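You operate a simulated robot arm through the tools that you are given. There is no shell and no other tool. Be economical: measure what you need, move in short steps, check, and stop when the job is done.

You run a simulated two-armed robot. Do the job below in one go: nothing can be reset, and whatever is moved stays where it is left.

## Task
Take the pink washcloth from the washer top and lay it out flat on the top of the low cupboard.

It is judged by the outcome, as a careful person would: the job done as asked, and still so three seconds after it is handed in. It fails if anything else is knocked over, pushed out of place, dropped, spilled or broken.

## Robot
Two 6-joint arms with three-finger grippers on one trunk, on a base that drives. Base frame: it is fixed to the floor where the robot stands at the start and does not move with it; the origin is under the middle of the robot, x ahead of it, y to its left, z up; the surface under the hand at the start is at about z = 970. Lengths are in mm, angles in rad, forces in N, time in s.
The left shoulder is at the start at [20, 170, 1550], the right one opposite. With the tool pointing down near the work surface each hand reaches from about 360 to 640 mm from the robot's upright axis, wherever it stands, measured 20 degrees to its own side. Places, roughly: top of the low cupboard [-400, 1700, 800]. Payload 2.2 kg a hand.
Tool frame (each hand has its own): the origin (TCP) lies between the finger pads and is the grasp point; the fingertips stand 25 mm ahead of it; z points along the fingers, y is the line along which they close. The gripper opens to 104 mm. The gripper's body begins 74 mm behind the TCP.
Orientation is that of the tool frame in the base frame, as a unit quaternion [w, x, y, z]. With the fingers straight down and closing along the base's y, the tool's x points along the base's -x, its y along +y and its z along -z.

## Interface
- The arms move only by the tool servo_tool. It takes "left_increments", "right_increments" or both (then of equal length, played together; a hand with none holds still); each is text: rows parted by semicolons, each of 7 numbers parted by spaces: the turn, a rotation vector about the base's x, y, z in units of 120 degrees (1.0 is 120 degrees), then the shift along the base's x, y, z in units of 200 mm (1.0 is 200 mm), then the finger opening in mm, from 0 to 104. In form: wx wy wz x y z gripper; .... A call has 1 to 12 rows; each row is the pose to reach, as a shift and turn from the pose commanded when the call began. A call with a number of a shift or a turn outside -1 to 1 is refused whole. Rows are played at 5 a second. More than 50 mm and 0.15 rad between two rows, or a gripper value outside its range, and nothing of the call is played. Where a pose cannot be reached the arm comes as near as it can. A force on the tool above 40 N (or 10 N above the force at the start of the call, whichever is more), or a blocked arm, ends the call early, and 0.2 s more pass. The fingers move at their own pace and stop on an object; they squeeze with about 26 N. The grip force told is the motor's: it shows also when the fingers shut on nothing. Time passes only in rows, and 0.2 s behind the last, so rows that repeat a pose let the fingers close. The reply holds the time, the measured pose of the TCP, the force on the tool along the base axes, the opening and the grip force, in the units named above and with some noise, with the torque about the TCP (base axes, N m) and any sound that the robot's microphone picked up, and new pictures: "pictures" is both (left out), scene, wrist or none (wrist: the cameras of the hands that moved).
- Cameras (640 x 400 px; columns grow to the right, rows downward): "scene" is now at [159.5, 0.5, 1439.2]; the picture's right is [0.02, -1.00, 0.00], its down [-0.67, -0.01, -0.75] and it looks along [0.75, 0.01, -0.67] (base axes); focal length 292 px, centre (320, 200). "left" rides on the left gripper at [82, -3, -104] in its tool frame; the picture's right is [0.04, 1.00, 0.00], its down [-0.75, 0.03, -0.66] and it looks along [-0.66, 0.03, 0.75] (tool axes); focal length 256 px, centre (320, 200). "right" rides on the right gripper at [82, 3, -104] in its tool frame; the picture's right is [-0.04, 1.00, 0.00], its down [-0.75, -0.03, -0.66] and it looks along [-0.66, -0.03, 0.75] (tool axes); focal length 256 px, centre (320, 200). There is no depth. A picture from a camera that has moved, and an enlarged one, comes with that camera's place and axes in the base frame and with its lens. The place of the scene camera against the robot may be out by one fixed shift of up to 12 mm in any direction.
- slide_trunk(by): slides the trunk up (or, below 0, down) by that many mm; the arms and the scene camera ride with it, the base frame stays. It gives what a move gives, with no picture.
- roll_base(legs): drives the robot by 1 to 6 legs, each [ahead, left, turn to the left] in mm, mm and rad, along the robot's own axes; the way and the turn of a leg run together, so that a leg with both is an arc; at most 1500 mm and 3.142 rad a leg. The arms and the cameras ride along, it lands a little off, and it stops where it bumps. It gives what a move gives, and a new picture of the scene camera.
- turn_head(pan, tilt): turns the head with the scene camera to pan (to the left, within 1.047 rad either way) and tilt (down, from -0.506 to 1.204), counted from straight ahead of the robot. It gives what a move gives, and a new picture of the scene camera.
- zoom(camera, box): a new picture of the part [left, top, right, bottom] of that camera's present view, enlarged. No time passes.
- close_job(): hands the job in; it is judged then, once.

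Go step by step. Nothing tells you exact positions but the pictures and the camera data: compare them with the known pose of the tool, close in by small moves and look again before you grip or let go. The budget is 120 turns and 260 pictures, counting those below and the enlarged ones. Unless the task says otherwise, let go and move clear before handing in, and close with one line.

The tools are called after "Emit:" as name(argument=value, ...) on one line, values as JSON. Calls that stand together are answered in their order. servo_tool: Moves the arms, as the interface text tells. Its arguments: {"type":"object","properties":{"left_increments":{"type":"string"},"right_increments":{"type":"string"},"pictures":{"type":"string","enum":["both","scene","wrist","none"]}},"required":[]} The other tools are called the same way: slide_trunk (by) slides the trunk up or down; roll_base (legs) drives the base; turn_head (pan, tilt) turns the head that bears the scene camera; zoom (camera, box) takes an enlarged picture of a part of a camera's view; close_job () hands the job in.

At the start:

```text
t: 0.0
left_ee_pos: [574.3, 191.2, 1187.1]
left_tcp_rot: [-0.001, 0.001, 1.0, 0.0]
left_wrist_force: [0.1, 0.0, -0.9]
left_ft_torque: [0.03, -0.01, -0.01]
left_opening: 103.9
left_grasp_force: 0.1
right_ee_pos: [462.2, -248.9, 1126.5]
right_tcp_rot: [0.0, 0.0, 1.0, 0.0]
right_wrist_force: [-0.7, 0.6, 0.4]
right_ft_torque: [0.03, -0.01, 0.0]
right_opening: 104.2
right_grasp_force: 0.0
trunk travel left (down, up): [-742.0, 0.0]
robot x, y, heading: [0.6, -0.1, 0.003]
head pan, tilt: [0.017, 0.73]
```

scene: 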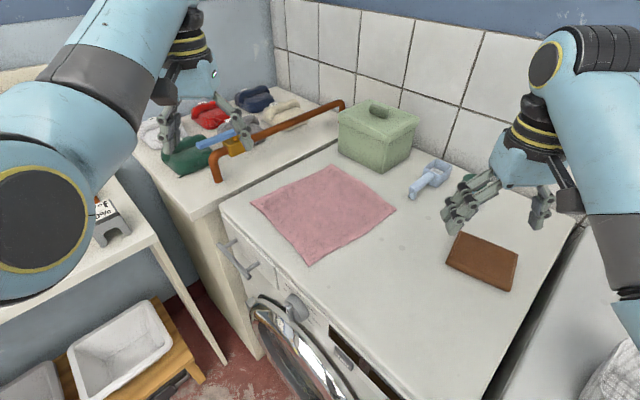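
right: 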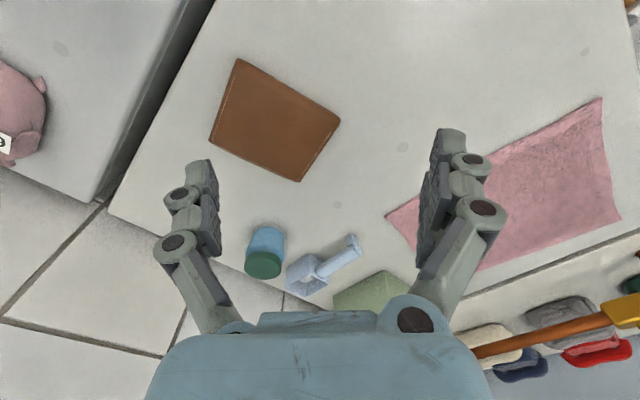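
left: 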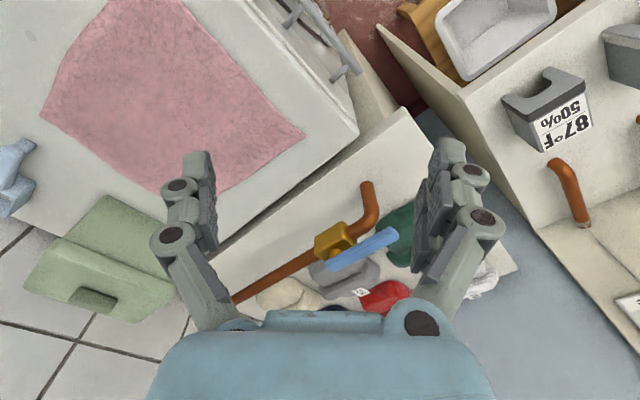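

I see the pink cloth lying flat on the washer, turned about 45° to me, with corners at roughly (667,168), (826,-21), (656,-169) and (493,23). I'll turn the head to survey the low cupboard on the left before I touch anything.

Emit:
turn_head(pan=1.047, tilt=0.5)

Emit:
turn_head(pan=0.0, tilt=1.2)

```text
t: 1.3
left_ee_pos: [575.7, 191.7, 1188.6]
left_tcp_rot: [0.001, 0.0, 1.0, 0.0]
left_wrist_force: [0.1, -0.4, -0.4]
left_ft_torque: [0.0, -0.03, 0.01]
left_opening: 104.2
left_grasp_force: 0.0
right_ee_pos: [461.1, -250.4, 1128.3]
right_tcp_rot: [0.0, 0.0, 1.0, 0.0]
right_wrist_force: [-0.2, -0.1, -0.7]
right_ft_torque: [-0.02, 0.01, 0.0]
right_opening: 103.9
right_grasp_force: 0.0
trunk travel left (down, up): [-742.0, 0.0]
robot x, y, heading: [-1.2, 1.5, 0.003]
head pan, tilt: [1.047, 0.499]
camera scene: at [121.3, 77.7, 1459.4], right [0.87, -0.5, 0.0], down [-0.24, -0.41, -0.88], along [0.44, 0.76, -0.48], focal length 292 px, centre (320, 200)
```

scene: 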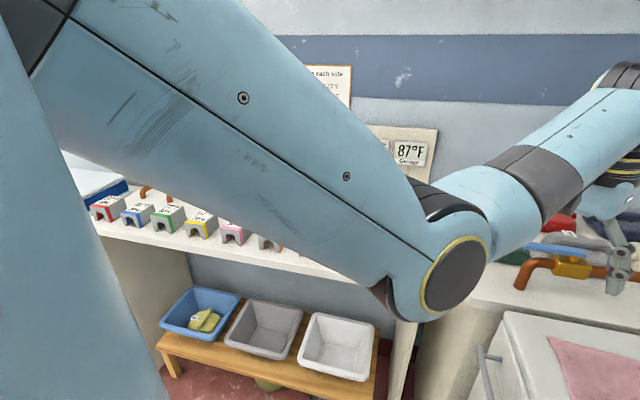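

```text
t: 2.6
left_ee_pos: [575.5, 191.4, 1187.7]
left_tcp_rot: [0.001, -0.001, 1.0, 0.0]
left_wrist_force: [0.3, 0.5, 0.1]
left_ft_torque: [0.03, -0.01, 0.01]
left_opening: 103.9
left_grasp_force: 0.0
right_ee_pos: [460.5, -249.4, 1127.6]
right_tcp_rot: [0.0, 0.0, 1.0, 0.0]
right_wrist_force: [0.4, 0.7, -0.2]
right_ft_torque: [-0.02, 0.0, -0.02]
right_opening: 104.0
right_grasp_force: 0.1
trunk travel left (down, up): [-742.0, 0.0]
robot x, y, heading: [-1.5, 1.0, -0.004]
head pan, tilt: [0.0, 1.201]
camera scene: at [131.7, -1.0, 1405.8], right [0.0, -1.0, 0.0], down [-0.93, 0.0, -0.36], along [0.36, 0.0, -0.93], focal length 292 px, centre (320, 200)
```

scene: 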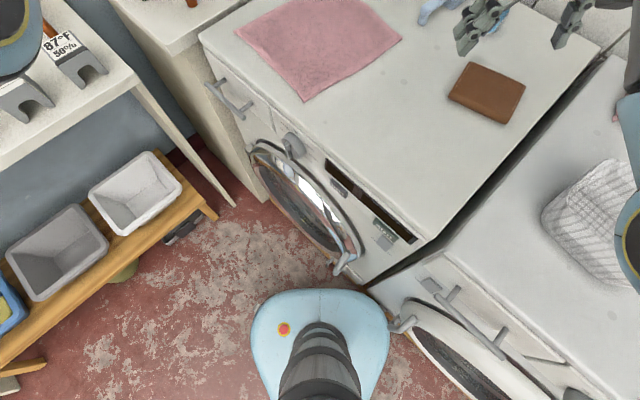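

The washer front runs at about 45° to my heading, and the cloth edge A–D lies parallel to it. I'll back off, turn right about 45° to face the washer squarely, then shift left so both hands can reach that near edge.

Emit:
roll_base(legs=[[-100, 150, 0], [0, 0, -0.8]])

```text
t: 6.2
left_ee_pos: [443.7, -116.1, 1187.9]
left_tcp_rot: [0.0, 0.378, 0.926, 0.0]
left_wrist_force: [0.1, 0.1, -0.3]
left_ft_torque: [0.03, 0.02, 0.0]
left_opening: 104.1
left_grasp_force: 0.0
right_ee_pos: [54.7, -351.6, 1127.4]
right_tcp_rot: [0.0, 0.377, 0.926, 0.001]
right_wrist_force: [-0.4, -0.1, -0.8]
right_ft_torque: [-0.06, 0.01, -0.03]
right_opening: 104.0
right_grasp_force: 0.2
trunk travel left (down, up): [-742.0, 0.0]
robot x, y, heading: [-100.3, 150.4, -0.772]
head pan, tilt: [0.0, 1.201]
camera scene: at [-5.5, 59.4, 1405.7], right [-0.7, -0.72, 0.0], down [-0.67, 0.65, -0.36], along [0.26, -0.25, -0.93], focal length 292 px, centre (320, 200)
```

scene: 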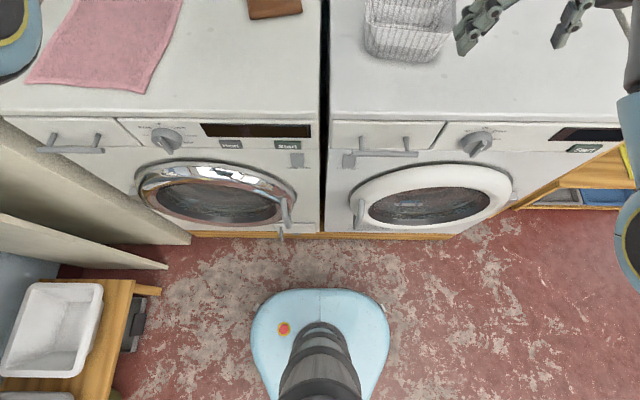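

The robot now stands square to the washer. The near cloth edge is about 530 mm ahead, running from 325 to 553 mm to the left. I'll shift left and a little ahead.

Emit:
roll_base(legs=[[0, 310, 0], [70, 0, 0]])

Emit:
turn_head(pan=0.0, tilt=0.95)

```text
t: 8.8
left_ee_pos: [705.9, 49.1, 1187.3]
left_tcp_rot: [-0.001, 0.379, 0.925, 0.0]
left_wrist_force: [0.0, 0.0, 0.1]
left_ft_torque: [0.01, 0.0, -0.01]
left_opening: 103.9
left_grasp_force: 0.1
right_ee_pos: [316.4, -184.9, 1127.2]
right_tcp_rot: [0.0, 0.38, 0.925, 0.0]
right_wrist_force: [0.5, -0.5, -0.1]
right_ft_torque: [0.03, 0.04, 0.02]
right_opening: 104.1
right_grasp_force: 0.0
trunk travel left (down, up): [-742.0, 0.0]
robot x, y, heading: [160.1, 314.3, -0.782]
head pan, tilt: [0.0, 1.201]
camera scene: at [258.2, 225.8, 1405.7], right [-0.7, -0.71, 0.0], down [-0.66, 0.65, -0.36], along [0.26, -0.25, -0.93], focal length 292 px, centre (320, 200)
```

scene: 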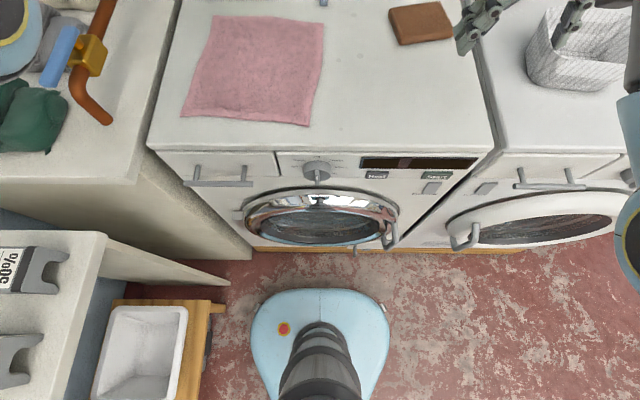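

```text
t: 9.6
left_ee_pos: [705.9, 49.0, 1188.6]
left_tcp_rot: [0.001, 0.38, 0.925, 0.0]
left_wrist_force: [0.4, 0.5, 0.2]
left_ft_torque: [0.01, -0.01, -0.01]
left_opening: 104.0
left_grasp_force: 0.0
right_ee_pos: [315.4, -184.3, 1127.7]
right_tcp_rot: [0.001, 0.379, 0.925, 0.0]
right_wrist_force: [0.3, -1.0, -0.1]
right_ft_torque: [0.02, 0.01, -0.01]
right_opening: 104.0
right_grasp_force: 0.0
trunk travel left (down, up): [-742.0, 0.0]
robot x, y, heading: [163.3, 312.0, -0.775]
head pan, tilt: [0.0, 0.949]
camera scene: at [269.5, 214.4, 1421.9], right [-0.7, -0.71, 0.0], down [-0.58, 0.57, -0.58], along [0.41, -0.41, -0.81], focal length 292 px, centre (320, 200)
```

scene: 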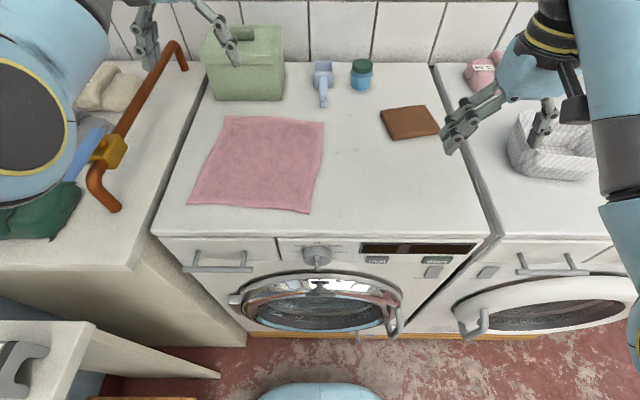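

Now in robot terms the near edge runs from A (463 ahead, 257 left) to D (441 ahead, 27 left). I'll move both hands above grasp points just inside those corners, the left near (659,141) and the right near (529,32), with small openings.

Emit:
servo_tool(left_increments="0 0 0 -0.04 0.077 -0.09 90;0 0 0 -0.08 0.154 -0.18 70;0 0 0 -0.12 0.231 -0.27 50;0 0 0 -0.16 0.308 -0.36 36;0 0 0 -0.2 0.385 -0.45 36;0 0 0 -0.235 0.46 -0.54 36", right_increments="0 0 0 0.15 0.1525 0 90;0 0 0 0.3 0.305 0 70;0 0 0 0.45 0.4575 0 50;0 0 0 0.6 0.61 0 36;0 0 0 0.75 0.7625 0 36;0 0 0 0.9 0.915 0 36", pictures="none")

Emit:
servo_tool(right_increments="0 0 0 0.08 0.085 -0.12 36;0 0 0 0.165 0.17 -0.24 36;0 0 0 0.165 0.17 -0.24 36", left_increments="0 0 0 0 0 0 36;0 0 0 0 0 0 36;0 0 0 0 0 0 36")

```text
t: 10.5
left_ee_pos: [679.0, 100.6, 1125.9]
left_tcp_rot: [0.0, 0.379, 0.925, -0.001]
left_wrist_force: [0.1, 0.3, -0.2]
left_ft_torque: [-0.02, 0.0, 0.03]
left_opening: 35.8
left_grasp_force: 0.1
right_ee_pos: [340.4, -165.5, 1111.0]
right_tcp_rot: [-0.039, 0.409, 0.907, -0.091]
right_wrist_force: [1.0, 0.5, 0.0]
right_ft_torque: [-0.03, 0.01, -0.03]
right_opening: 35.9
right_grasp_force: 0.1
right hand out of reach, approached as far as the arm can: row 4
trunk travel left (down, up): [-742.0, 0.0]
robot x, y, heading: [164.5, 316.1, -0.782]
head pan, tilt: [0.0, 0.949]
stopped in row 4 (right hand): the arm was blocked; the commanded pose is now the measured one
```

```text
t: 11.5
left_ee_pos: [677.9, 99.1, 1125.2]
left_tcp_rot: [0.0, 0.379, 0.925, 0.0]
left_wrist_force: [0.2, -0.1, 1.1]
left_ft_torque: [0.03, 0.04, 0.05]
left_opening: 36.1
left_grasp_force: 0.0
right_ee_pos: [339.3, -182.5, 1068.9]
right_tcp_rot: [-0.048, 0.422, 0.895, -0.135]
right_wrist_force: [-0.3, 0.0, -0.2]
right_ft_torque: [-0.02, 0.01, 0.02]
right_opening: 36.0
right_grasp_force: 0.0
trunk travel left (down, up): [-742.0, 0.0]
robot x, y, heading: [161.9, 314.0, -0.785]
head pan, tilt: [0.0, 0.949]
stopped in row 3 (right hand): the arm was blocked; the commanded pose is now the measured one
camera scene: at [269.3, 214.3, 1421.9], right [-0.7, -0.71, 0.0], down [-0.58, 0.57, -0.58], along [0.41, -0.41, -0.81], focal length 292 px, centre (320, 200)
camera right: at [308.6, -97.6, 1165.8], right [0.77, 0.58, -0.28], down [0.59, -0.46, 0.66], along [0.25, -0.67, -0.69], focal length 256 px, centre (320, 200)
camera left: at [618.7, 154.8, 1229.0], right [0.67, 0.74, 0.0], down [0.56, -0.51, 0.66], along [0.48, -0.44, -0.75], focal length 256 px, centre (320, 200)
```

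scene: 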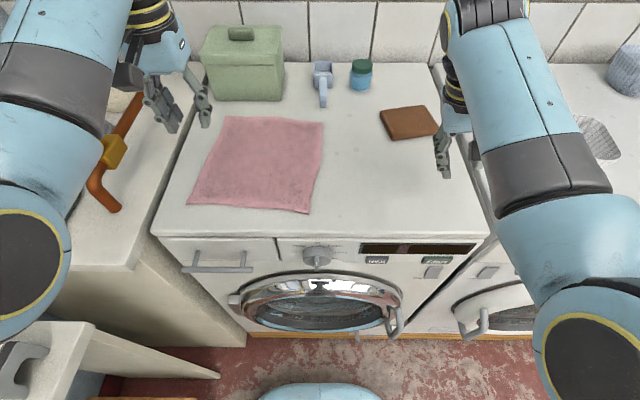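
right: 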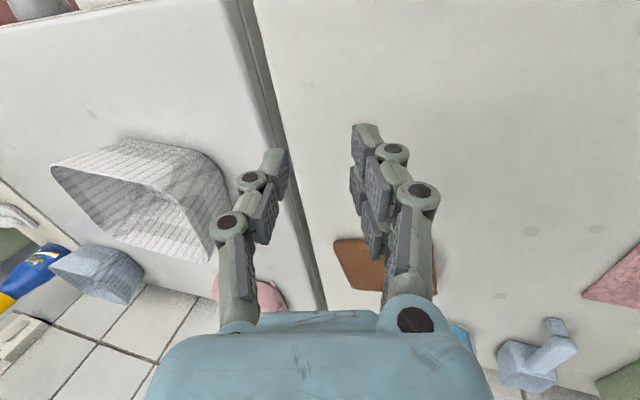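
left: 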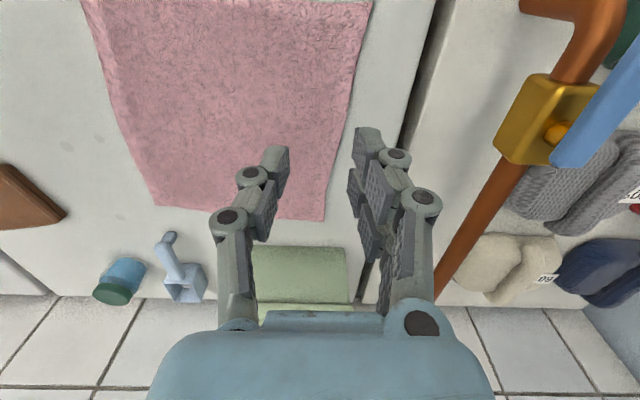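

The right hand stalled at about 215 mm to its side, so each hand's inward reach looks limited. I'll restore the right hand's posture and test how far the left can go inward.

Emit:
servo_tool(left_increments="0 0 0 -0.12 -0.12 0 36;0 0 0 -0.25 -0.25 0 36;0 0 0 -0.385 -0.39 0 36;0 0 0 -0.385 -0.39 0 36", right_increments="0.034 -0.03 0.016 -0.05 -0.07 0.07 36;0.068 -0.06 0.032 -0.1 -0.14 0.14 36;0.102 -0.091 0.048 -0.16 -0.2 0.2 36;0.102 -0.091 0.048 -0.16 -0.2 0.2 36", pictures="none")

```text
t: 12.7
left_ee_pos: [643.2, 57.9, 1116.6]
left_tcp_rot: [0.016, 0.359, 0.933, 0.036]
left_wrist_force: [0.3, 0.8, -0.9]
left_ft_torque: [0.01, 0.0, 0.03]
left_opening: 35.8
left_grasp_force: 0.0
right_ee_pos: [307.9, -220.6, 1110.3]
right_tcp_rot: [0.001, 0.379, 0.925, 0.001]
right_wrist_force: [-0.3, 0.4, 0.1]
right_ft_torque: [0.0, 0.01, -0.04]
right_opening: 36.0
right_grasp_force: 0.1
trunk travel left (down, up): [-742.0, 0.0]
robot x, y, heading: [159.1, 317.2, -0.779]
head pan, tilt: [0.0, 0.949]
stopped in row 4 (left hand): the arm was blocked; the commanded pose is now the measured one
```

Both hands stall near 20° to their own side when the tool faces straight ahead. I'll test whether yawing the right tool lets it come further inward.

Emit:
servo_tool(right_increments="0 0 0.06 0 0 0 36;0 0 0.12 0 0 0 36;0 0 0.18 0 0 0 36;0 0 0.24 0.1 0.1 0 36;0 0 0.3 0.2 0.2 0 36;0 0 0.36 0.3 0.3 0 36;0 0 0.36 0.4 0.4 0 36;0 0 0.36 0.5 0.5 0 36;0 0 0.36 0.6 0.6 0 36;0 0 0.36 0.7 0.7 0 36", pictures="none")

```text
t: 14.9
left_ee_pos: [643.9, 58.7, 1116.3]
left_tcp_rot: [0.015, 0.359, 0.933, 0.036]
left_wrist_force: [0.1, -0.5, 0.6]
left_ft_torque: [-0.01, 0.02, 0.02]
left_opening: 35.9
left_grasp_force: 0.0
right_ee_pos: [371.7, -166.0, 1095.0]
right_tcp_rot: [-0.055, 0.045, 0.996, -0.054]
right_wrist_force: [0.5, 0.0, 0.3]
right_ft_torque: [-0.01, 0.03, 0.03]
right_opening: 36.0
right_grasp_force: 0.2
trunk travel left (down, up): [-742.0, 0.0]
robot x, y, heading: [162.0, 314.6, -0.781]
head pan, tilt: [0.0, 0.949]
stopped in row 10 (right hand): the arm was blocked; the commanded pose is now the measured one
```

The limit is in the shoulder swing, not the tool yaw. I'll instead yaw each gripper so it closes along the robot's forward axis, and tilt the fingers 30° inward so the tips can reach closer together.

Emit:
servo_tool(left_increments="-0.0233 0.0028 -0.0635 0.007 0.034 0.008 36;-0.0465 0.0055 -0.127 0.013 0.068 0.017 36;-0.0698 0.0083 -0.1905 0.02 0.103 0.025 36;-0.093 0.011 -0.254 0.027 0.137 0.033 36;-0.1163 0.0138 -0.3175 0.033 0.171 0.042 36;-0.1395 0.0165 -0.381 0.04 0.205 0.05 36;-0.1628 0.0193 -0.4445 0.047 0.239 0.058 36;-0.186 0.022 -0.508 0.053 0.273 0.067 36;-0.2093 0.0248 -0.5715 0.06 0.308 0.075 36;-0.2325 0.0275 -0.635 0.067 0.342 0.083 36;-0.2558 0.0303 -0.6985 0.073 0.376 0.092 36;-0.279 0.033 -0.762 0.08 0.41 0.1 36", right_increments="0.0132 -0.0228 0.035 0 0 0.0125 36;0.0263 -0.0455 0.07 0 0 0.025 36;0.0395 -0.0683 0.105 0 0 0.0375 36;0.0527 -0.091 0.14 0 0 0.05 36;0.0658 -0.1138 0.175 0 0 0.0625 36;0.079 -0.1365 0.21 0 0 0.075 36;0.0922 -0.1593 0.245 0 0 0.0875 36;0.1053 -0.182 0.28 0 0 0.1 36;0.1185 -0.2048 0.315 0 0 0.1125 36;0.1317 -0.2275 0.35 0 0 0.125 36;0.1448 -0.2503 0.385 0 0 0.1375 36;0.158 -0.273 0.42 0 0 0.15 36", pictures="scene")

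```text
t: 17.5
left_ee_pos: [658.5, 139.7, 1135.9]
left_tcp_rot: [0.099, 0.892, 0.37, -0.239]
left_wrist_force: [0.9, -0.4, 0.1]
left_ft_torque: [0.01, -0.02, 0.02]
left_opening: 36.0
left_grasp_force: 0.1
right_ee_pos: [372.2, -165.6, 1124.7]
right_tcp_rot: [0.241, -0.373, 0.891, 0.099]
right_wrist_force: [0.2, 0.3, -0.6]
right_ft_torque: [0.01, -0.01, 0.01]
right_opening: 35.9
right_grasp_force: 0.1
trunk travel left (down, up): [-742.0, 0.0]
robot x, y, heading: [160.1, 316.7, -0.778]
head pan, tilt: [0.0, 0.949]
camera scene: at [269.5, 214.2, 1421.9], right [-0.7, -0.71, 0.0], down [-0.58, 0.57, -0.58], along [0.41, -0.41, -0.81], focal length 292 px, centre (320, 200)
```

scene: 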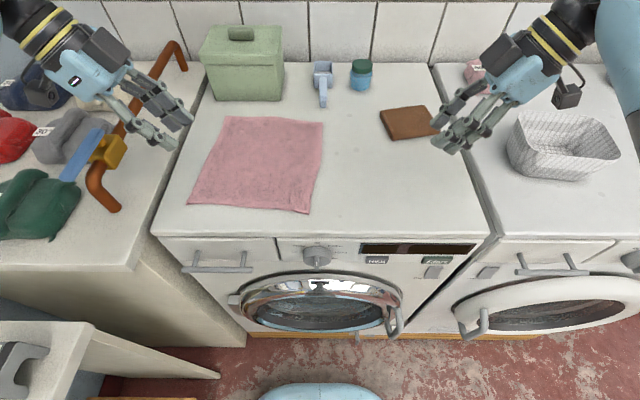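

Both tilted poses work. Now I'll see how far inward the right hand can go.

Emit:
servo_tool(right_increments="0 0 0 0.07 0.071 0 36;0 0 0 0.14 0.142 0 36;0 0 0 0.21 0.213 0 36;0 0 0 0.28 0.284 0 36;0 0 0 0.35 0.355 0 36;0 0 0 0.42 0.426 0 36;0 0 0 0.49 0.497 0 36;0 0 0 0.56 0.568 0 36;0 0 0 0.63 0.639 0 36;0 0 0 0.7 0.71 0 36", pictures="none")

```text
t: 19.8
left_ee_pos: [657.8, 139.7, 1135.6]
left_tcp_rot: [0.099, 0.892, 0.371, -0.238]
left_wrist_force: [-0.2, -0.2, -0.2]
left_ft_torque: [0.0, 0.0, 0.01]
left_opening: 36.2
left_grasp_force: 0.0
right_ee_pos: [461.7, -90.6, 1098.2]
right_tcp_rot: [0.184, -0.353, 0.915, 0.067]
right_wrist_force: [0.0, -0.3, 0.6]
right_ft_torque: [0.02, 0.03, -0.01]
right_opening: 35.9
right_grasp_force: 0.1
trunk travel left (down, up): [-742.0, 0.0]
robot x, y, heading: [160.2, 316.4, -0.78]
head pan, tilt: [0.0, 0.949]
stopped in row 10 (right hand): the arm was blocked; the commanded pose is now the measured one
```

With the tilt, the right hand gets to about 80 mm from the centreline, which is enough if I shift the base a bit left and turn slightly. I'll first bring both hands inward and nearer so they stay clear of the pipe, then move the base.

Emit:
servo_tool(left_increments="0 0 0 -0.13 -0.08 0 36;0 0 0 -0.26 -0.16 0 36;0 0 0 -0.39 -0.24 0 36;0 0 0 -0.525 -0.32 0 36;0 0 0 -0.525 -0.32 0 36", right_increments="0.0114 -0.0106 0.007 -0.08 0.07 0.05 36;0.0228 -0.0212 0.0135 -0.16 0.14 0.1 36;0.0342 -0.0318 0.02 -0.24 0.21 0.15 36;0.0457 -0.0424 0.027 -0.32 0.275 0.18 36;0.0457 -0.0424 0.027 -0.32 0.275 0.18 36", pictures="none")

Emit:
roll_base(legs=[[0, 70, 0], [40, 0, 0.13]])

```text
t: 21.0
left_ee_pos: [553.8, 75.5, 1135.8]
left_tcp_rot: [0.1, 0.891, 0.372, -0.239]
left_wrist_force: [0.5, 0.0, 0.3]
left_ft_torque: [0.01, 0.05, -0.03]
left_opening: 36.0
left_grasp_force: 0.0
right_ee_pos: [398.9, -32.8, 1131.6]
right_tcp_rot: [0.237, -0.373, 0.891, 0.102]
right_wrist_force: [-0.2, -0.5, 0.3]
right_ft_torque: [0.02, 0.03, 0.01]
right_opening: 36.3
right_grasp_force: 0.0
trunk travel left (down, up): [-742.0, 0.0]
robot x, y, heading: [161.2, 316.2, -0.779]
head pan, tilt: [0.0, 0.949]
```

```text
t: 22.6
left_ee_pos: [661.6, 153.3, 1135.6]
left_tcp_rot: [0.115, 0.865, 0.43, -0.232]
left_wrist_force: [-0.1, -0.5, -0.1]
left_ft_torque: [0.01, 0.02, -0.01]
left_opening: 36.1
left_grasp_force: 0.1
right_ee_pos: [521.9, 25.3, 1132.1]
right_tcp_rot: [0.231, -0.431, 0.864, 0.118]
right_wrist_force: [0.1, -0.2, 0.6]
right_ft_torque: [0.02, 0.03, 0.03]
right_opening: 36.1
right_grasp_force: 0.1
trunk travel left (down, up): [-742.0, 0.0]
robot x, y, heading: [241.0, 338.3, -0.649]
head pan, tilt: [0.0, 0.949]
camera scene: at [362.3, 252.7, 1421.8], right [-0.6, -0.8, 0.0], down [-0.65, 0.49, -0.58], along [0.46, -0.35, -0.81], focal length 292 px, centre (320, 200)
```

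scene: 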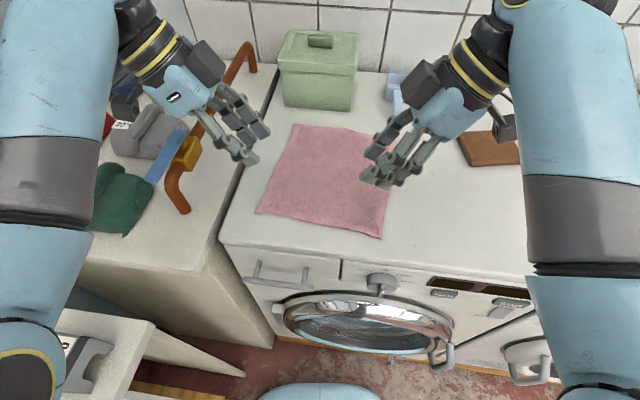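

The hands are now almost exactly over the corners, with the edge running from D (489,20) to A (666,170). I'll make small corrections, go down to about 30 mm above contact, and check with the wrist cameras.

Emit:
servo_tool(left_increments="0 0 0 0.015 -0.03 -0.2 30;0 0 0 0.03 -0.06 -0.4 30;0 0 0 0.03 -0.06 -0.53 30;0 0 0 0.03 -0.06 -0.53 30", right_increments="0 0 0 -0.01 -0.03 -0.2 30;0 0 0 -0.02 -0.065 -0.4 30;0 0 0 -0.02 -0.065 -0.51 30;0 0 0 -0.02 -0.065 -0.51 30")

```text
t: 23.4
left_ee_pos: [665.2, 140.8, 1046.2]
left_tcp_rot: [0.116, 0.864, 0.433, -0.23]
left_wrist_force: [-5.9, 0.7, 8.3]
left_ft_torque: [0.82, -0.97, 0.72]
left_opening: 29.8
left_grasp_force: 0.1
right_ee_pos: [515.5, 12.6, 1041.7]
right_tcp_rot: [0.231, -0.431, 0.864, 0.118]
right_wrist_force: [-0.8, -0.2, -0.7]
right_ft_torque: [0.01, 0.0, 0.01]
right_opening: 30.1
right_grasp_force: 0.1
trunk travel left (down, up): [-742.0, 0.0]
robot x, y, heading: [242.1, 341.4, -0.642]
head pan, tilt: [0.0, 0.949]
stopped in row 3 (left hand): the force on the tool passed its limit at 64 N (the readings are from after the stop); the commanded pose is now the measured one
camera scene: at [358.6, 253.2, 1422.2], right [-0.6, -0.8, 0.0], down [-0.65, 0.49, -0.58], along [0.47, -0.35, -0.81], focal length 292 px, centre (320, 200)
camera right: at [438.3, -85.2, 1090.2], right [-0.78, 0.63, 0.02], down [0.22, 0.24, 0.95], along [0.59, 0.74, -0.32], focal length 256 px, centre (320, 200)
camera left: at [736.6, 241.1, 1096.0], right [0.82, -0.57, -0.02], down [-0.17, -0.28, 0.94], along [-0.54, -0.77, -0.33], focal length 256 px, centre (320, 200)
```

scene: 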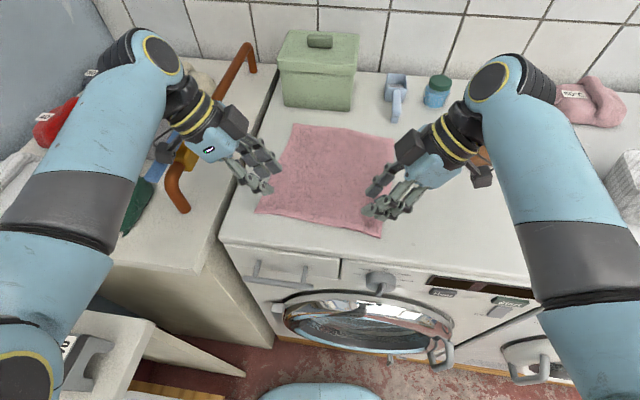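
right: 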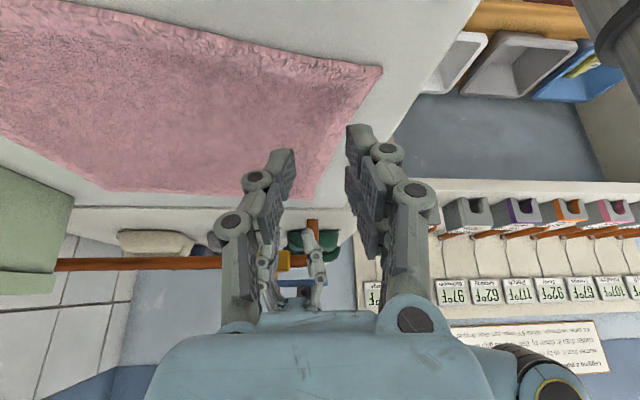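
left: 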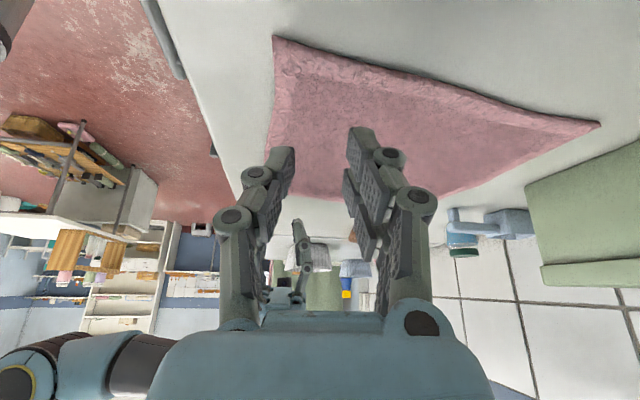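

The left hand touched something at z≈1046, probably its outer side against the pipe or valve on the counter. I'll look closer.

Emit:
zoom(camera="scene", box=[100, 20, 300, 240])

```text
1.82 times, centred on (200, 130) of scene
camera zoom: at [358.6, 253.2, 1422.2], right [-0.6, -0.8, 0.0], down [-0.65, 0.49, -0.58], along [0.47, -0.35, -0.81], focal length 532 px, centre (538, 327)
```

zoom: 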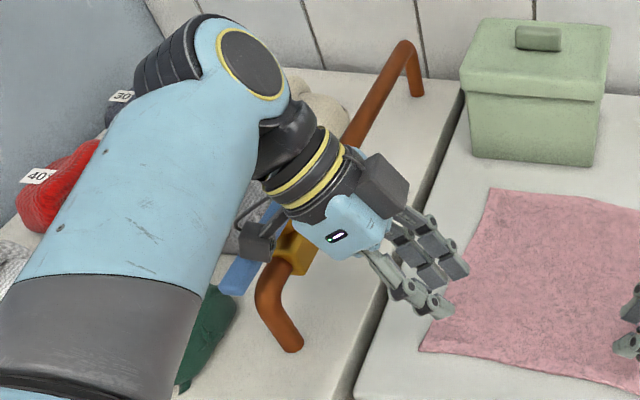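

The wrist camera box on the outer side of the left hand met the pipe/valve. I'll lift the left hand and swing its camera round to the inner side, which is half a turn about the finger axis, so nothing sticks out over the pipe.

Emit:
servo_tool(left_increments="0 0 0 0 0 0.2 30;0 0 0 0 0 0.4 30;0.0205 0.0273 0.0591 0 0 0.47 30;0.041 0.0546 0.1182 0 0 0.47 30;0.0615 0.0819 0.1773 0 0 0.47 30;0.082 0.1092 0.2364 0 0 0.47 30;0.1025 0.1365 0.2955 0 0 0.47 30;0.123 0.1638 0.3546 0 0 0.47 30;0.1435 0.1911 0.4137 0 0 0.47 30;0.164 0.2184 0.4728 0 0 0.47 30;0.1845 0.2457 0.5319 0 0 0.47 30;0.205 0.273 0.591 0 0 0.47 30", pictures="scene")

```text
t: 26.0
left_ee_pos: [667.0, 140.7, 1141.6]
left_tcp_rot: [-0.065, 0.368, 0.893, -0.249]
left_wrist_force: [1.2, 0.1, 0.7]
left_ft_torque: [-0.02, 0.04, 0.0]
left_opening: 30.1
left_grasp_force: 0.0
right_ee_pos: [517.3, 11.9, 1040.5]
right_tcp_rot: [0.231, -0.431, 0.864, 0.118]
right_wrist_force: [0.1, -0.1, 0.6]
right_ft_torque: [0.0, -0.03, 0.03]
right_opening: 29.9
right_grasp_force: 0.0
trunk travel left (down, up): [-742.0, 0.0]
robot x, y, heading: [243.4, 344.3, -0.645]
head pan, tilt: [0.0, 0.949]
camera scene: at [360.5, 252.4, 1421.9], right [-0.6, -0.8, 0.0], down [-0.65, 0.49, -0.58], along [0.47, -0.35, -0.81], focal length 292 px, centre (320, 200)
```

scene: 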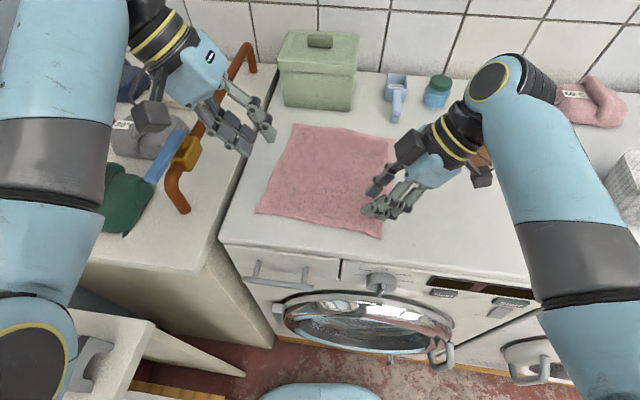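

The half-way turn went fine and the valve hasn't moved. I'll finish the other half of the turn.

Emit:
servo_tool(left_increments="0.0205 0.0273 0.0591 0 0 0 30;0.041 0.0546 0.1182 0 0 0 30;0.0615 0.0819 0.1773 0 0 0 30;0.082 0.1092 0.2364 0 0 0 30;0.1025 0.1365 0.2955 0 0 0 30;0.123 0.1638 0.3546 0 0 0 30;0.1435 0.1911 0.4137 0 0 0 30;0.164 0.2184 0.4728 0 0 0 30;0.1845 0.2457 0.5319 0 0 0 30;0.205 0.273 0.591 0 0 0 30;0.2255 0.3003 0.65 0 0 0 30;0.246 0.328 0.709 0 0 0 30")

```text
t: 28.6
left_ee_pos: [667.9, 139.9, 1140.3]
left_tcp_rot: [-0.234, -0.434, 0.862, -0.114]
left_wrist_force: [-0.3, -0.2, 0.0]
left_ft_torque: [0.02, -0.03, 0.0]
left_opening: 30.1
left_grasp_force: 0.0
right_ee_pos: [517.0, 10.8, 1040.4]
right_tcp_rot: [0.231, -0.432, 0.864, 0.118]
right_wrist_force: [-0.4, 0.3, -0.1]
right_ft_torque: [-0.02, -0.03, 0.0]
right_opening: 29.6
right_grasp_force: 0.1
trunk travel left (down, up): [-742.0, 0.0]
robot x, y, heading: [239.9, 342.6, -0.642]
head pan, tilt: [0.0, 0.949]
camera scene: at [360.5, 252.4, 1421.9], right [-0.6, -0.8, 0.0], down [-0.65, 0.49, -0.58], along [0.47, -0.35, -0.81], focal length 292 px, centre (320, 200)
camera left: at [660.1, 123.5, 1270.5], right [-0.82, 0.57, 0.03], down [0.56, 0.81, 0.19], along [0.09, 0.17, -0.98], focal length 256 px, centre (320, 200)
```

scene: 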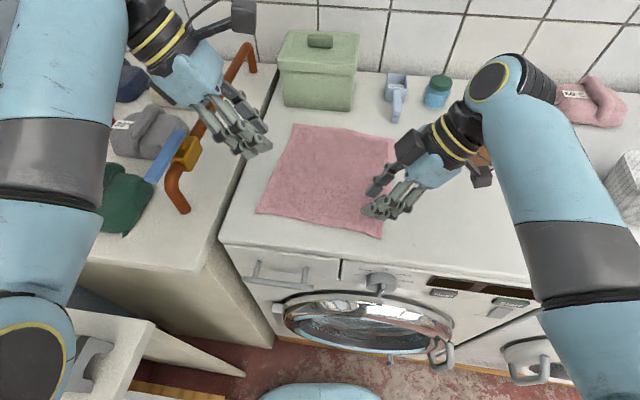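
left: 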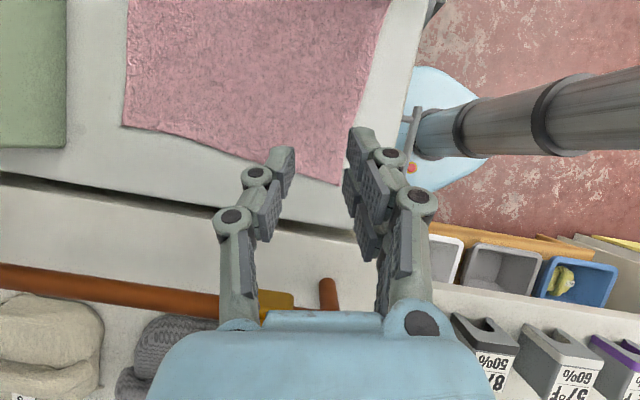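

Now the left camera looks straight down and both estimates of the corners agree within about 8 mm. I'll lower both hands to just above the cloth.

Emit:
servo_tool(left_increments="0 0 0 -0.01 0.005 -0.2 30;0 0 0 -0.02 0.01 -0.4 30;0 0 0 -0.025 0.01 -0.57 30;0 0 0 -0.025 0.01 -0.68 30;0 0 0 -0.025 0.01 -0.68 30", right_increments="0 0 0 -0.01 0.01 0 30;0 0 0 -0.01 0.025 -0.05 30;0 0 0 -0.01 0.025 -0.1 30;0 0 0 -0.01 0.025 -0.18 30;0 0 0 -0.01 0.025 -0.18 30")

```text
t: 29.8
left_ee_pos: [660.3, 140.4, 1005.3]
left_tcp_rot: [-0.233, -0.433, 0.863, -0.115]
left_wrist_force: [-2.4, 0.3, 8.5]
left_ft_torque: [0.19, 0.16, -0.01]
left_opening: 31.8
left_grasp_force: 0.0
right_ee_pos: [514.5, 16.8, 1004.5]
right_tcp_rot: [0.232, -0.431, 0.864, 0.118]
right_wrist_force: [-0.1, 0.5, 4.2]
right_ft_torque: [0.03, 0.08, 0.01]
right_opening: 29.3
right_grasp_force: 0.1
trunk travel left (down, up): [-742.0, 0.0]
robot x, y, heading: [239.3, 339.7, -0.641]
head pan, tilt: [0.0, 0.949]
camera scene: at [359.6, 252.9, 1422.2], right [-0.6, -0.8, 0.0], down [-0.65, 0.49, -0.58], along [0.47, -0.35, -0.81], focal length 292 px, centre (320, 200)
camera right: at [437.2, -80.9, 1054.6], right [-0.78, 0.63, 0.02], down [0.22, 0.24, 0.95], along [0.59, 0.74, -0.32], focal length 256 px, centre (320, 200)
camera left: at [653.2, 124.4, 1134.9], right [-0.82, 0.57, 0.02], down [0.56, 0.8, 0.19], along [0.09, 0.17, -0.98], focal length 256 px, centre (320, 200)
```

scene: 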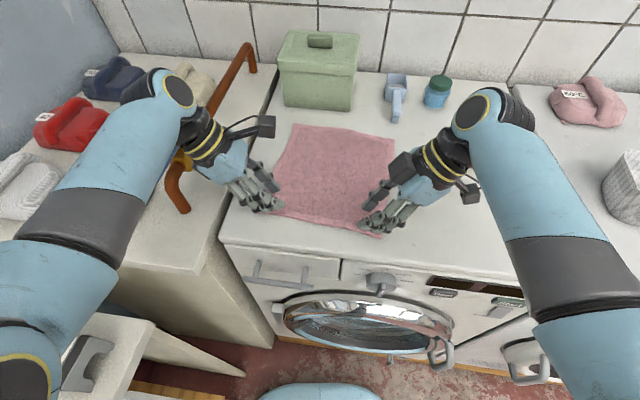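
right: 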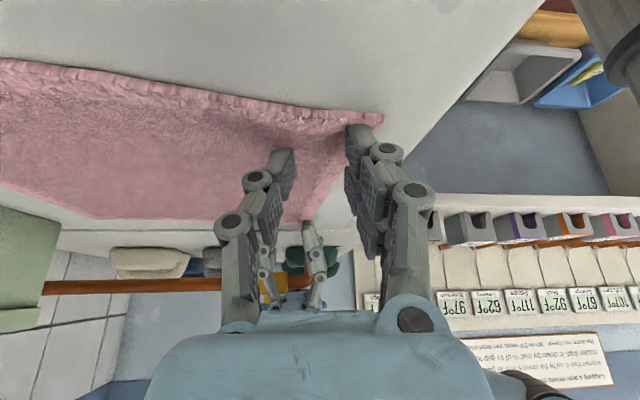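
left: 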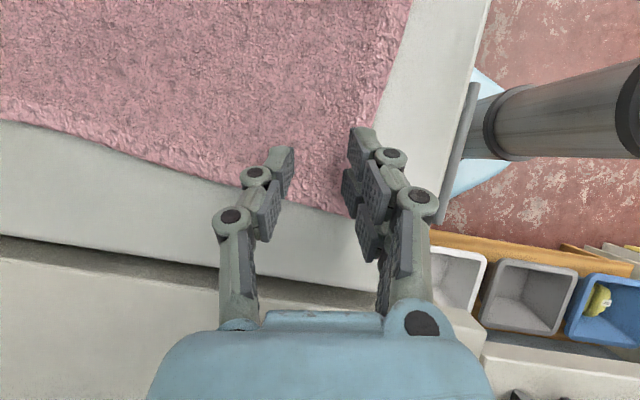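

Both fingertips touch the cloth just inside the corners. I'll press lightly and close.

Emit:
servo_tool(left_increments="0 0 0 0 0 -0.02 30;0 0 0 0 0 -0.025 15;0 0 0 0 0 -0.025 0;0 0 0 0 0 -0.02 0;0 0 0 0 0 -0.01 0;0 0 0 0 0 -0.01 0", right_increments="0 0 0 0 0 -0.025 30;0 0 0 0 0 -0.03 15;0 0 0 0 0 -0.03 0;0 0 0 0 0 -0.02 0;0 0 0 0 0 -0.01 0;0 0 0 0 0 -0.01 0")

```text
t: 31.2
left_ee_pos: [661.8, 142.4, 1001.3]
left_tcp_rot: [-0.234, -0.434, 0.863, -0.114]
left_wrist_force: [-2.2, -1.3, 1.2]
left_ft_torque: [-0.08, 0.06, 0.02]
left_opening: 4.4
left_grasp_force: 26.0
right_ee_pos: [514.3, 16.3, 1002.9]
right_tcp_rot: [0.23, -0.432, 0.864, 0.118]
right_wrist_force: [2.8, 1.3, 0.9]
right_ft_torque: [0.02, -0.08, -0.06]
right_opening: 5.2
right_grasp_force: 25.7
trunk travel left (down, up): [-742.0, 0.0]
robot x, y, heading: [240.1, 340.6, -0.642]
head pan, tilt: [0.0, 0.949]
camera scene: at [360.4, 252.5, 1421.9], right [-0.6, -0.8, 0.0], down [-0.65, 0.49, -0.58], along [0.47, -0.35, -0.81], focal length 292 px, centre (320, 200)
camera right: at [437.8, -80.7, 1052.0], right [-0.78, 0.63, 0.03], down [0.22, 0.24, 0.95], along [0.59, 0.74, -0.32], focal length 256 px, centre (320, 200)
camera left: at [654.5, 125.8, 1131.6], right [-0.82, 0.57, 0.03], down [0.56, 0.8, 0.19], along [0.09, 0.17, -0.98], focal length 256 px, centre (320, 200)
```

scene: 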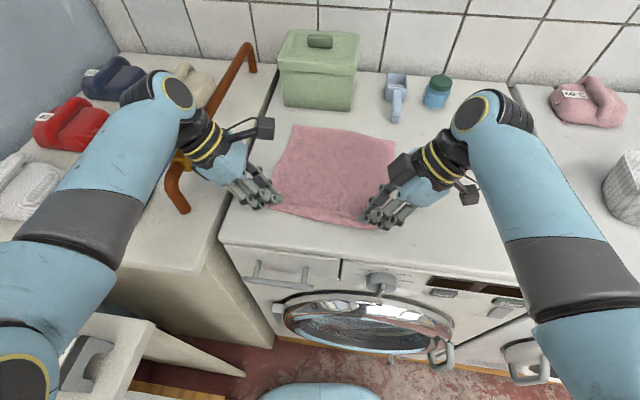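
right: 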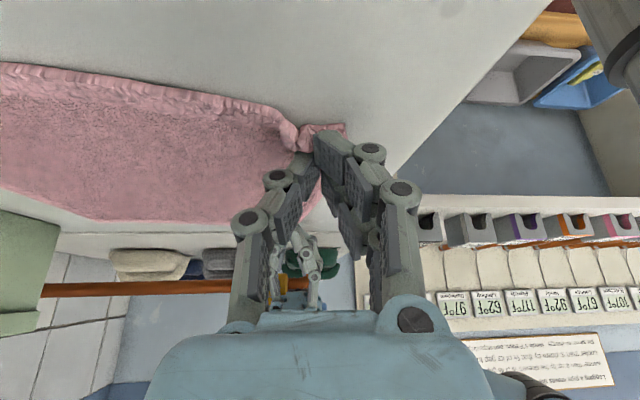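
left: 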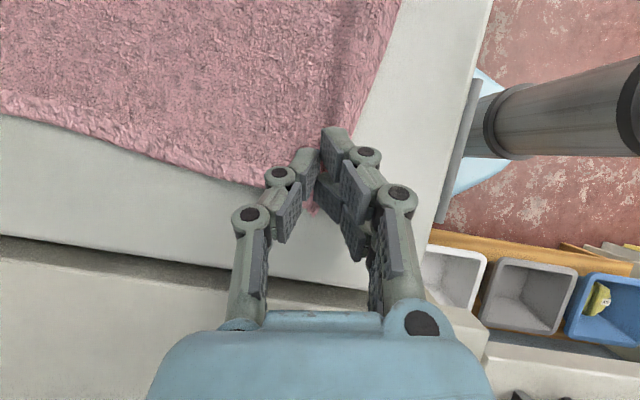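

Both fingers hold a small fold of the cloth. I'll lift straight up.

Emit:
servo_tool(left_increments="0 0 0 0 0 0.12 0;0 0 0 0 0 0.27 0;0 0 0 0 0 0.42 0;0 0 0 0 0 0.57 0;0 0 0 0 0 0.72 0;0 0 0 0 0 0.87 0;0 0 0 0 0 1.0 0", right_increments="0 0 0 0 0 0.12 0;0 0 0 0 0 0.27 0;0 0 0 0 0 0.42 0;0 0 0 0 0 0.57 0;0 0 0 0 0 0.72 0;0 0 0 0 0 0.87 0;0 0 0 0 0 1.0 0", pictures="scene")

```text
t: 32.8
left_ee_pos: [667.4, 136.7, 1185.1]
left_tcp_rot: [-0.235, -0.433, 0.863, -0.114]
left_wrist_force: [0.0, -1.0, -0.9]
left_ft_torque: [-0.04, 0.02, 0.02]
left_opening: 4.3
left_grasp_force: 26.4
left hand out of reach, approached as far as the arm can: row 7
right_ee_pos: [525.2, 9.5, 1165.7]
right_tcp_rot: [0.233, -0.43, 0.864, 0.118]
right_wrist_force: [0.8, 1.0, -0.6]
right_ft_torque: [0.09, -0.01, -0.02]
right_opening: 5.5
right_grasp_force: 25.9
right hand out of reach, approached as far as the arm can: row 6, 7
trunk travel left (down, up): [-742.0, 0.0]
robot x, y, heading: [242.4, 337.3, -0.643]
head pan, tilt: [0.0, 0.949]
camera scene: at [361.2, 251.7, 1421.8], right [-0.6, -0.8, 0.0], down [-0.65, 0.49, -0.58], along [0.46, -0.35, -0.81], focal length 292 px, centre (320, 200)
```

scene: 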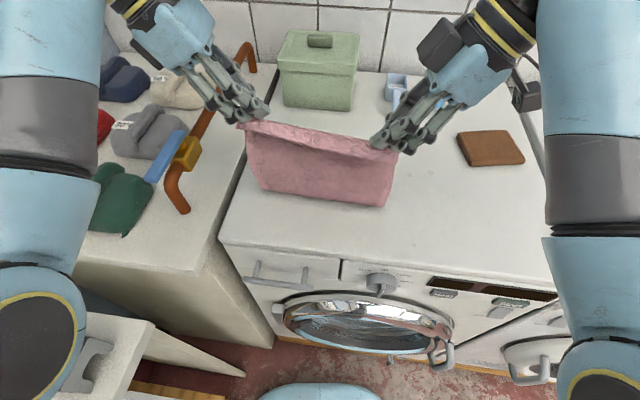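

The cloth is hanging cleanly from both hands. I'll back away from the washer diagonally to the right, away from the bench, so it comes clear, and look at it.

Emit:
roll_base(legs=[[-220, -250, 0]])

```text
t: 35.0
left_ee_pos: [340.0, 66.6, 1185.6]
left_tcp_rot: [-0.234, -0.433, 0.863, -0.116]
left_wrist_force: [-1.3, -1.7, -0.5]
left_ft_torque: [-0.03, 0.02, -0.01]
left_opening: 4.4
left_grasp_force: 26.3
right_ee_pos: [198.9, -63.1, 1167.5]
right_tcp_rot: [0.233, -0.431, 0.864, 0.117]
right_wrist_force: [0.5, 1.2, 0.1]
right_ft_torque: [0.04, -0.02, -0.02]
right_opening: 5.4
right_grasp_force: 25.9
trunk travel left (down, up): [-742.0, 0.0]
robot x, y, heading: [-82.8, 272.2, -0.644]
head pan, tilt: [0.0, 0.949]
camera scene: at [33.8, 181.5, 1422.0], right [-0.6, -0.8, 0.0], down [-0.65, 0.49, -0.58], along [0.47, -0.35, -0.81], focal length 292 px, centre (320, 200)
```

scene: 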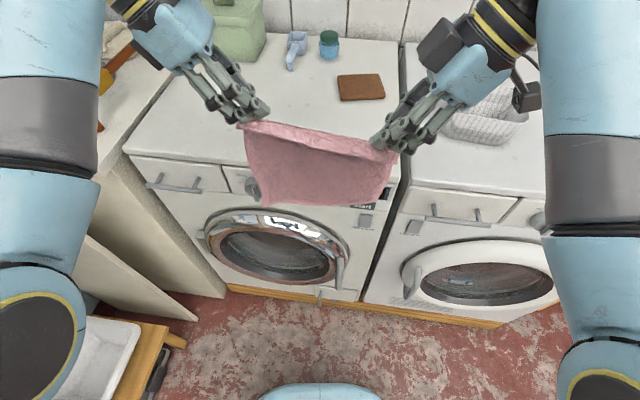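

The washcloth is clear and hanging flat. I'll turn left toward the cupboard in steps, looking further ahead.

Emit:
roll_base(legs=[[0, 0, 1.2]])

Emit:
turn_head(pan=0.6, tilt=0.6)

```text
t: 38.3
left_ee_pos: [264.4, 584.5, 1185.1]
left_tcp_rot: [0.131, 0.839, -0.477, 0.227]
left_wrist_force: [0.0, -0.4, -0.1]
left_ft_torque: [0.02, 0.0, -0.03]
left_opening: 4.4
left_grasp_force: 26.0
right_ee_pos: [329.5, 404.1, 1166.1]
right_tcp_rot: [-0.129, 0.838, -0.48, -0.227]
right_wrist_force: [-0.6, -0.6, -0.1]
right_ft_torque: [-0.02, 0.01, -0.01]
right_opening: 2.3
right_grasp_force: 26.3
trunk travel left (down, up): [-742.0, 0.0]
robot x, y, heading: [-83.8, 267.2, 0.53]
head pan, tilt: [0.0, 0.949]
camera scene: at [43.1, 340.3, 1421.9], right [0.51, -0.86, 0.0], down [-0.7, -0.41, -0.58], along [0.5, 0.3, -0.81], focal length 292 px, centre (320, 200)
```

scene: 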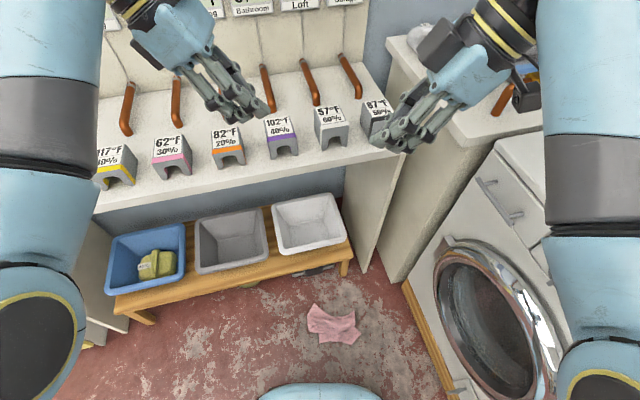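

```text
t: 39.3
left_ee_pos: [263.9, 584.6, 1185.5]
left_tcp_rot: [0.13, 0.839, -0.477, 0.226]
left_wrist_force: [-0.1, -0.5, -0.8]
left_ft_torque: [-0.04, 0.02, -0.01]
left_opening: 4.2
left_grasp_force: 25.6
right_ee_pos: [329.1, 403.5, 1167.0]
right_tcp_rot: [-0.129, 0.838, -0.48, -0.226]
right_wrist_force: [-0.7, -0.2, -0.5]
right_ft_torque: [-0.02, -0.04, 0.0]
right_opening: 2.4
right_grasp_force: 25.7
trunk travel left (down, up): [-742.0, 0.0]
robot x, y, heading: [-84.5, 267.9, 0.532]
head pan, tilt: [0.6, 0.6]
camera scene: at [18.1, 383.3, 1450.3], right [0.91, -0.42, 0.0], down [-0.24, -0.51, -0.82], along [0.35, 0.75, -0.57], focal length 292 px, centre (320, 200)
```

scene: 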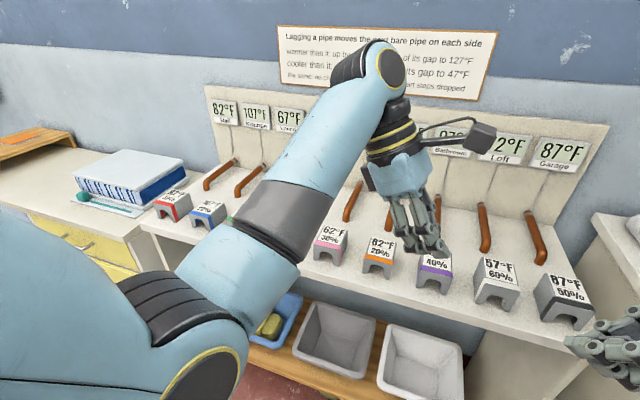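

The cloth slipped out during the turn and now lies on the floor in front of me; I turned too fast. I'll look at it closely, since the trunk can go low enough to pick it up again.

Emit:
turn_head(pan=0.0, tilt=1.1)

Emit:
zoom(camera="scene", box=[240, 190, 440, 315])

Emit:
zoom(camera="left", box=[160, 80, 480, 280])

```text
t: 40.3
left_ee_pos: [265.1, 584.8, 1186.0]
left_tcp_rot: [0.13, 0.839, -0.477, 0.226]
left_wrist_force: [0.4, 0.6, -0.1]
left_ft_torque: [-0.02, -0.01, -0.02]
left_opening: 4.5
left_grasp_force: 26.1
right_ee_pos: [329.0, 403.4, 1166.2]
right_tcp_rot: [-0.129, 0.838, -0.48, -0.226]
right_wrist_force: [0.4, 0.1, 0.3]
right_ft_torque: [0.01, 0.01, 0.01]
right_opening: 1.9
right_grasp_force: 26.3
trunk travel left (down, up): [-742.0, 0.0]
robot x, y, heading: [-84.5, 266.0, 0.531]
head pan, tilt: [0.0, 1.1]
camera scene: at [34.9, 335.5, 1411.8], right [0.51, -0.86, 0.0], down [-0.77, -0.45, -0.45], along [0.39, 0.23, -0.89], focal length 292 px, centre (320, 200)
```

scene: 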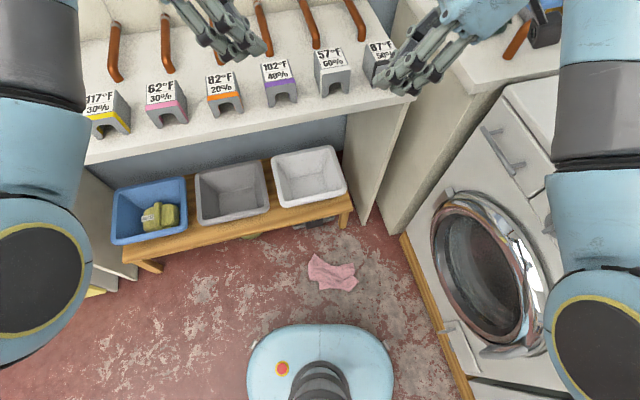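

```text
3.20 times, centred on (340, 252) of scene
camera zoom: at [34.9, 335.5, 1411.8], right [0.51, -0.86, 0.0], down [-0.77, -0.45, -0.45], along [0.39, 0.23, -0.89], focal length 936 px, centre (256, 32)
```

zoom: 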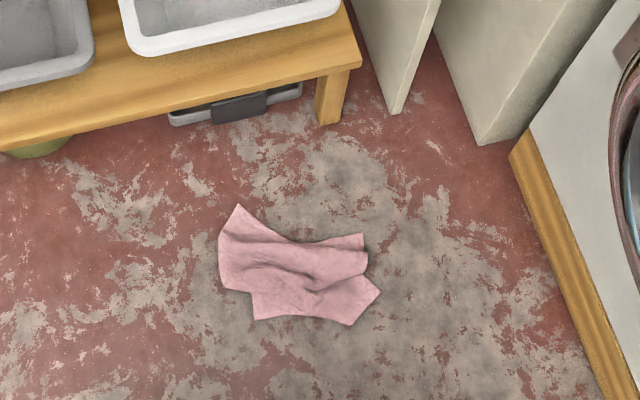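

```text
2.00 times, centred on (320, 180) of left
camera zoom: at [277.5, 571.0, 1315.4], right [-0.84, -0.54, 0.02], down [-0.53, 0.83, 0.19], along [-0.12, 0.14, -0.98], focal length 512 px, centre (320, 240)
```

zoom: 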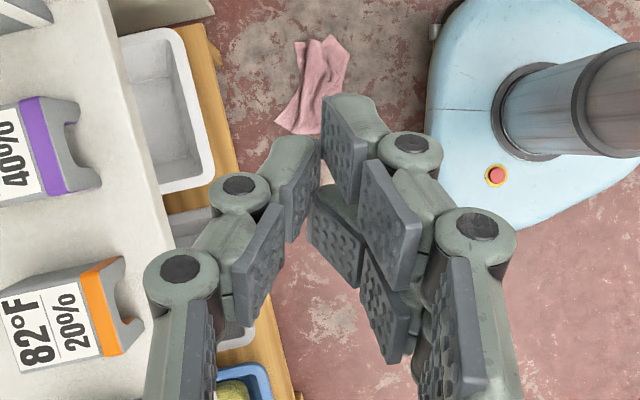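

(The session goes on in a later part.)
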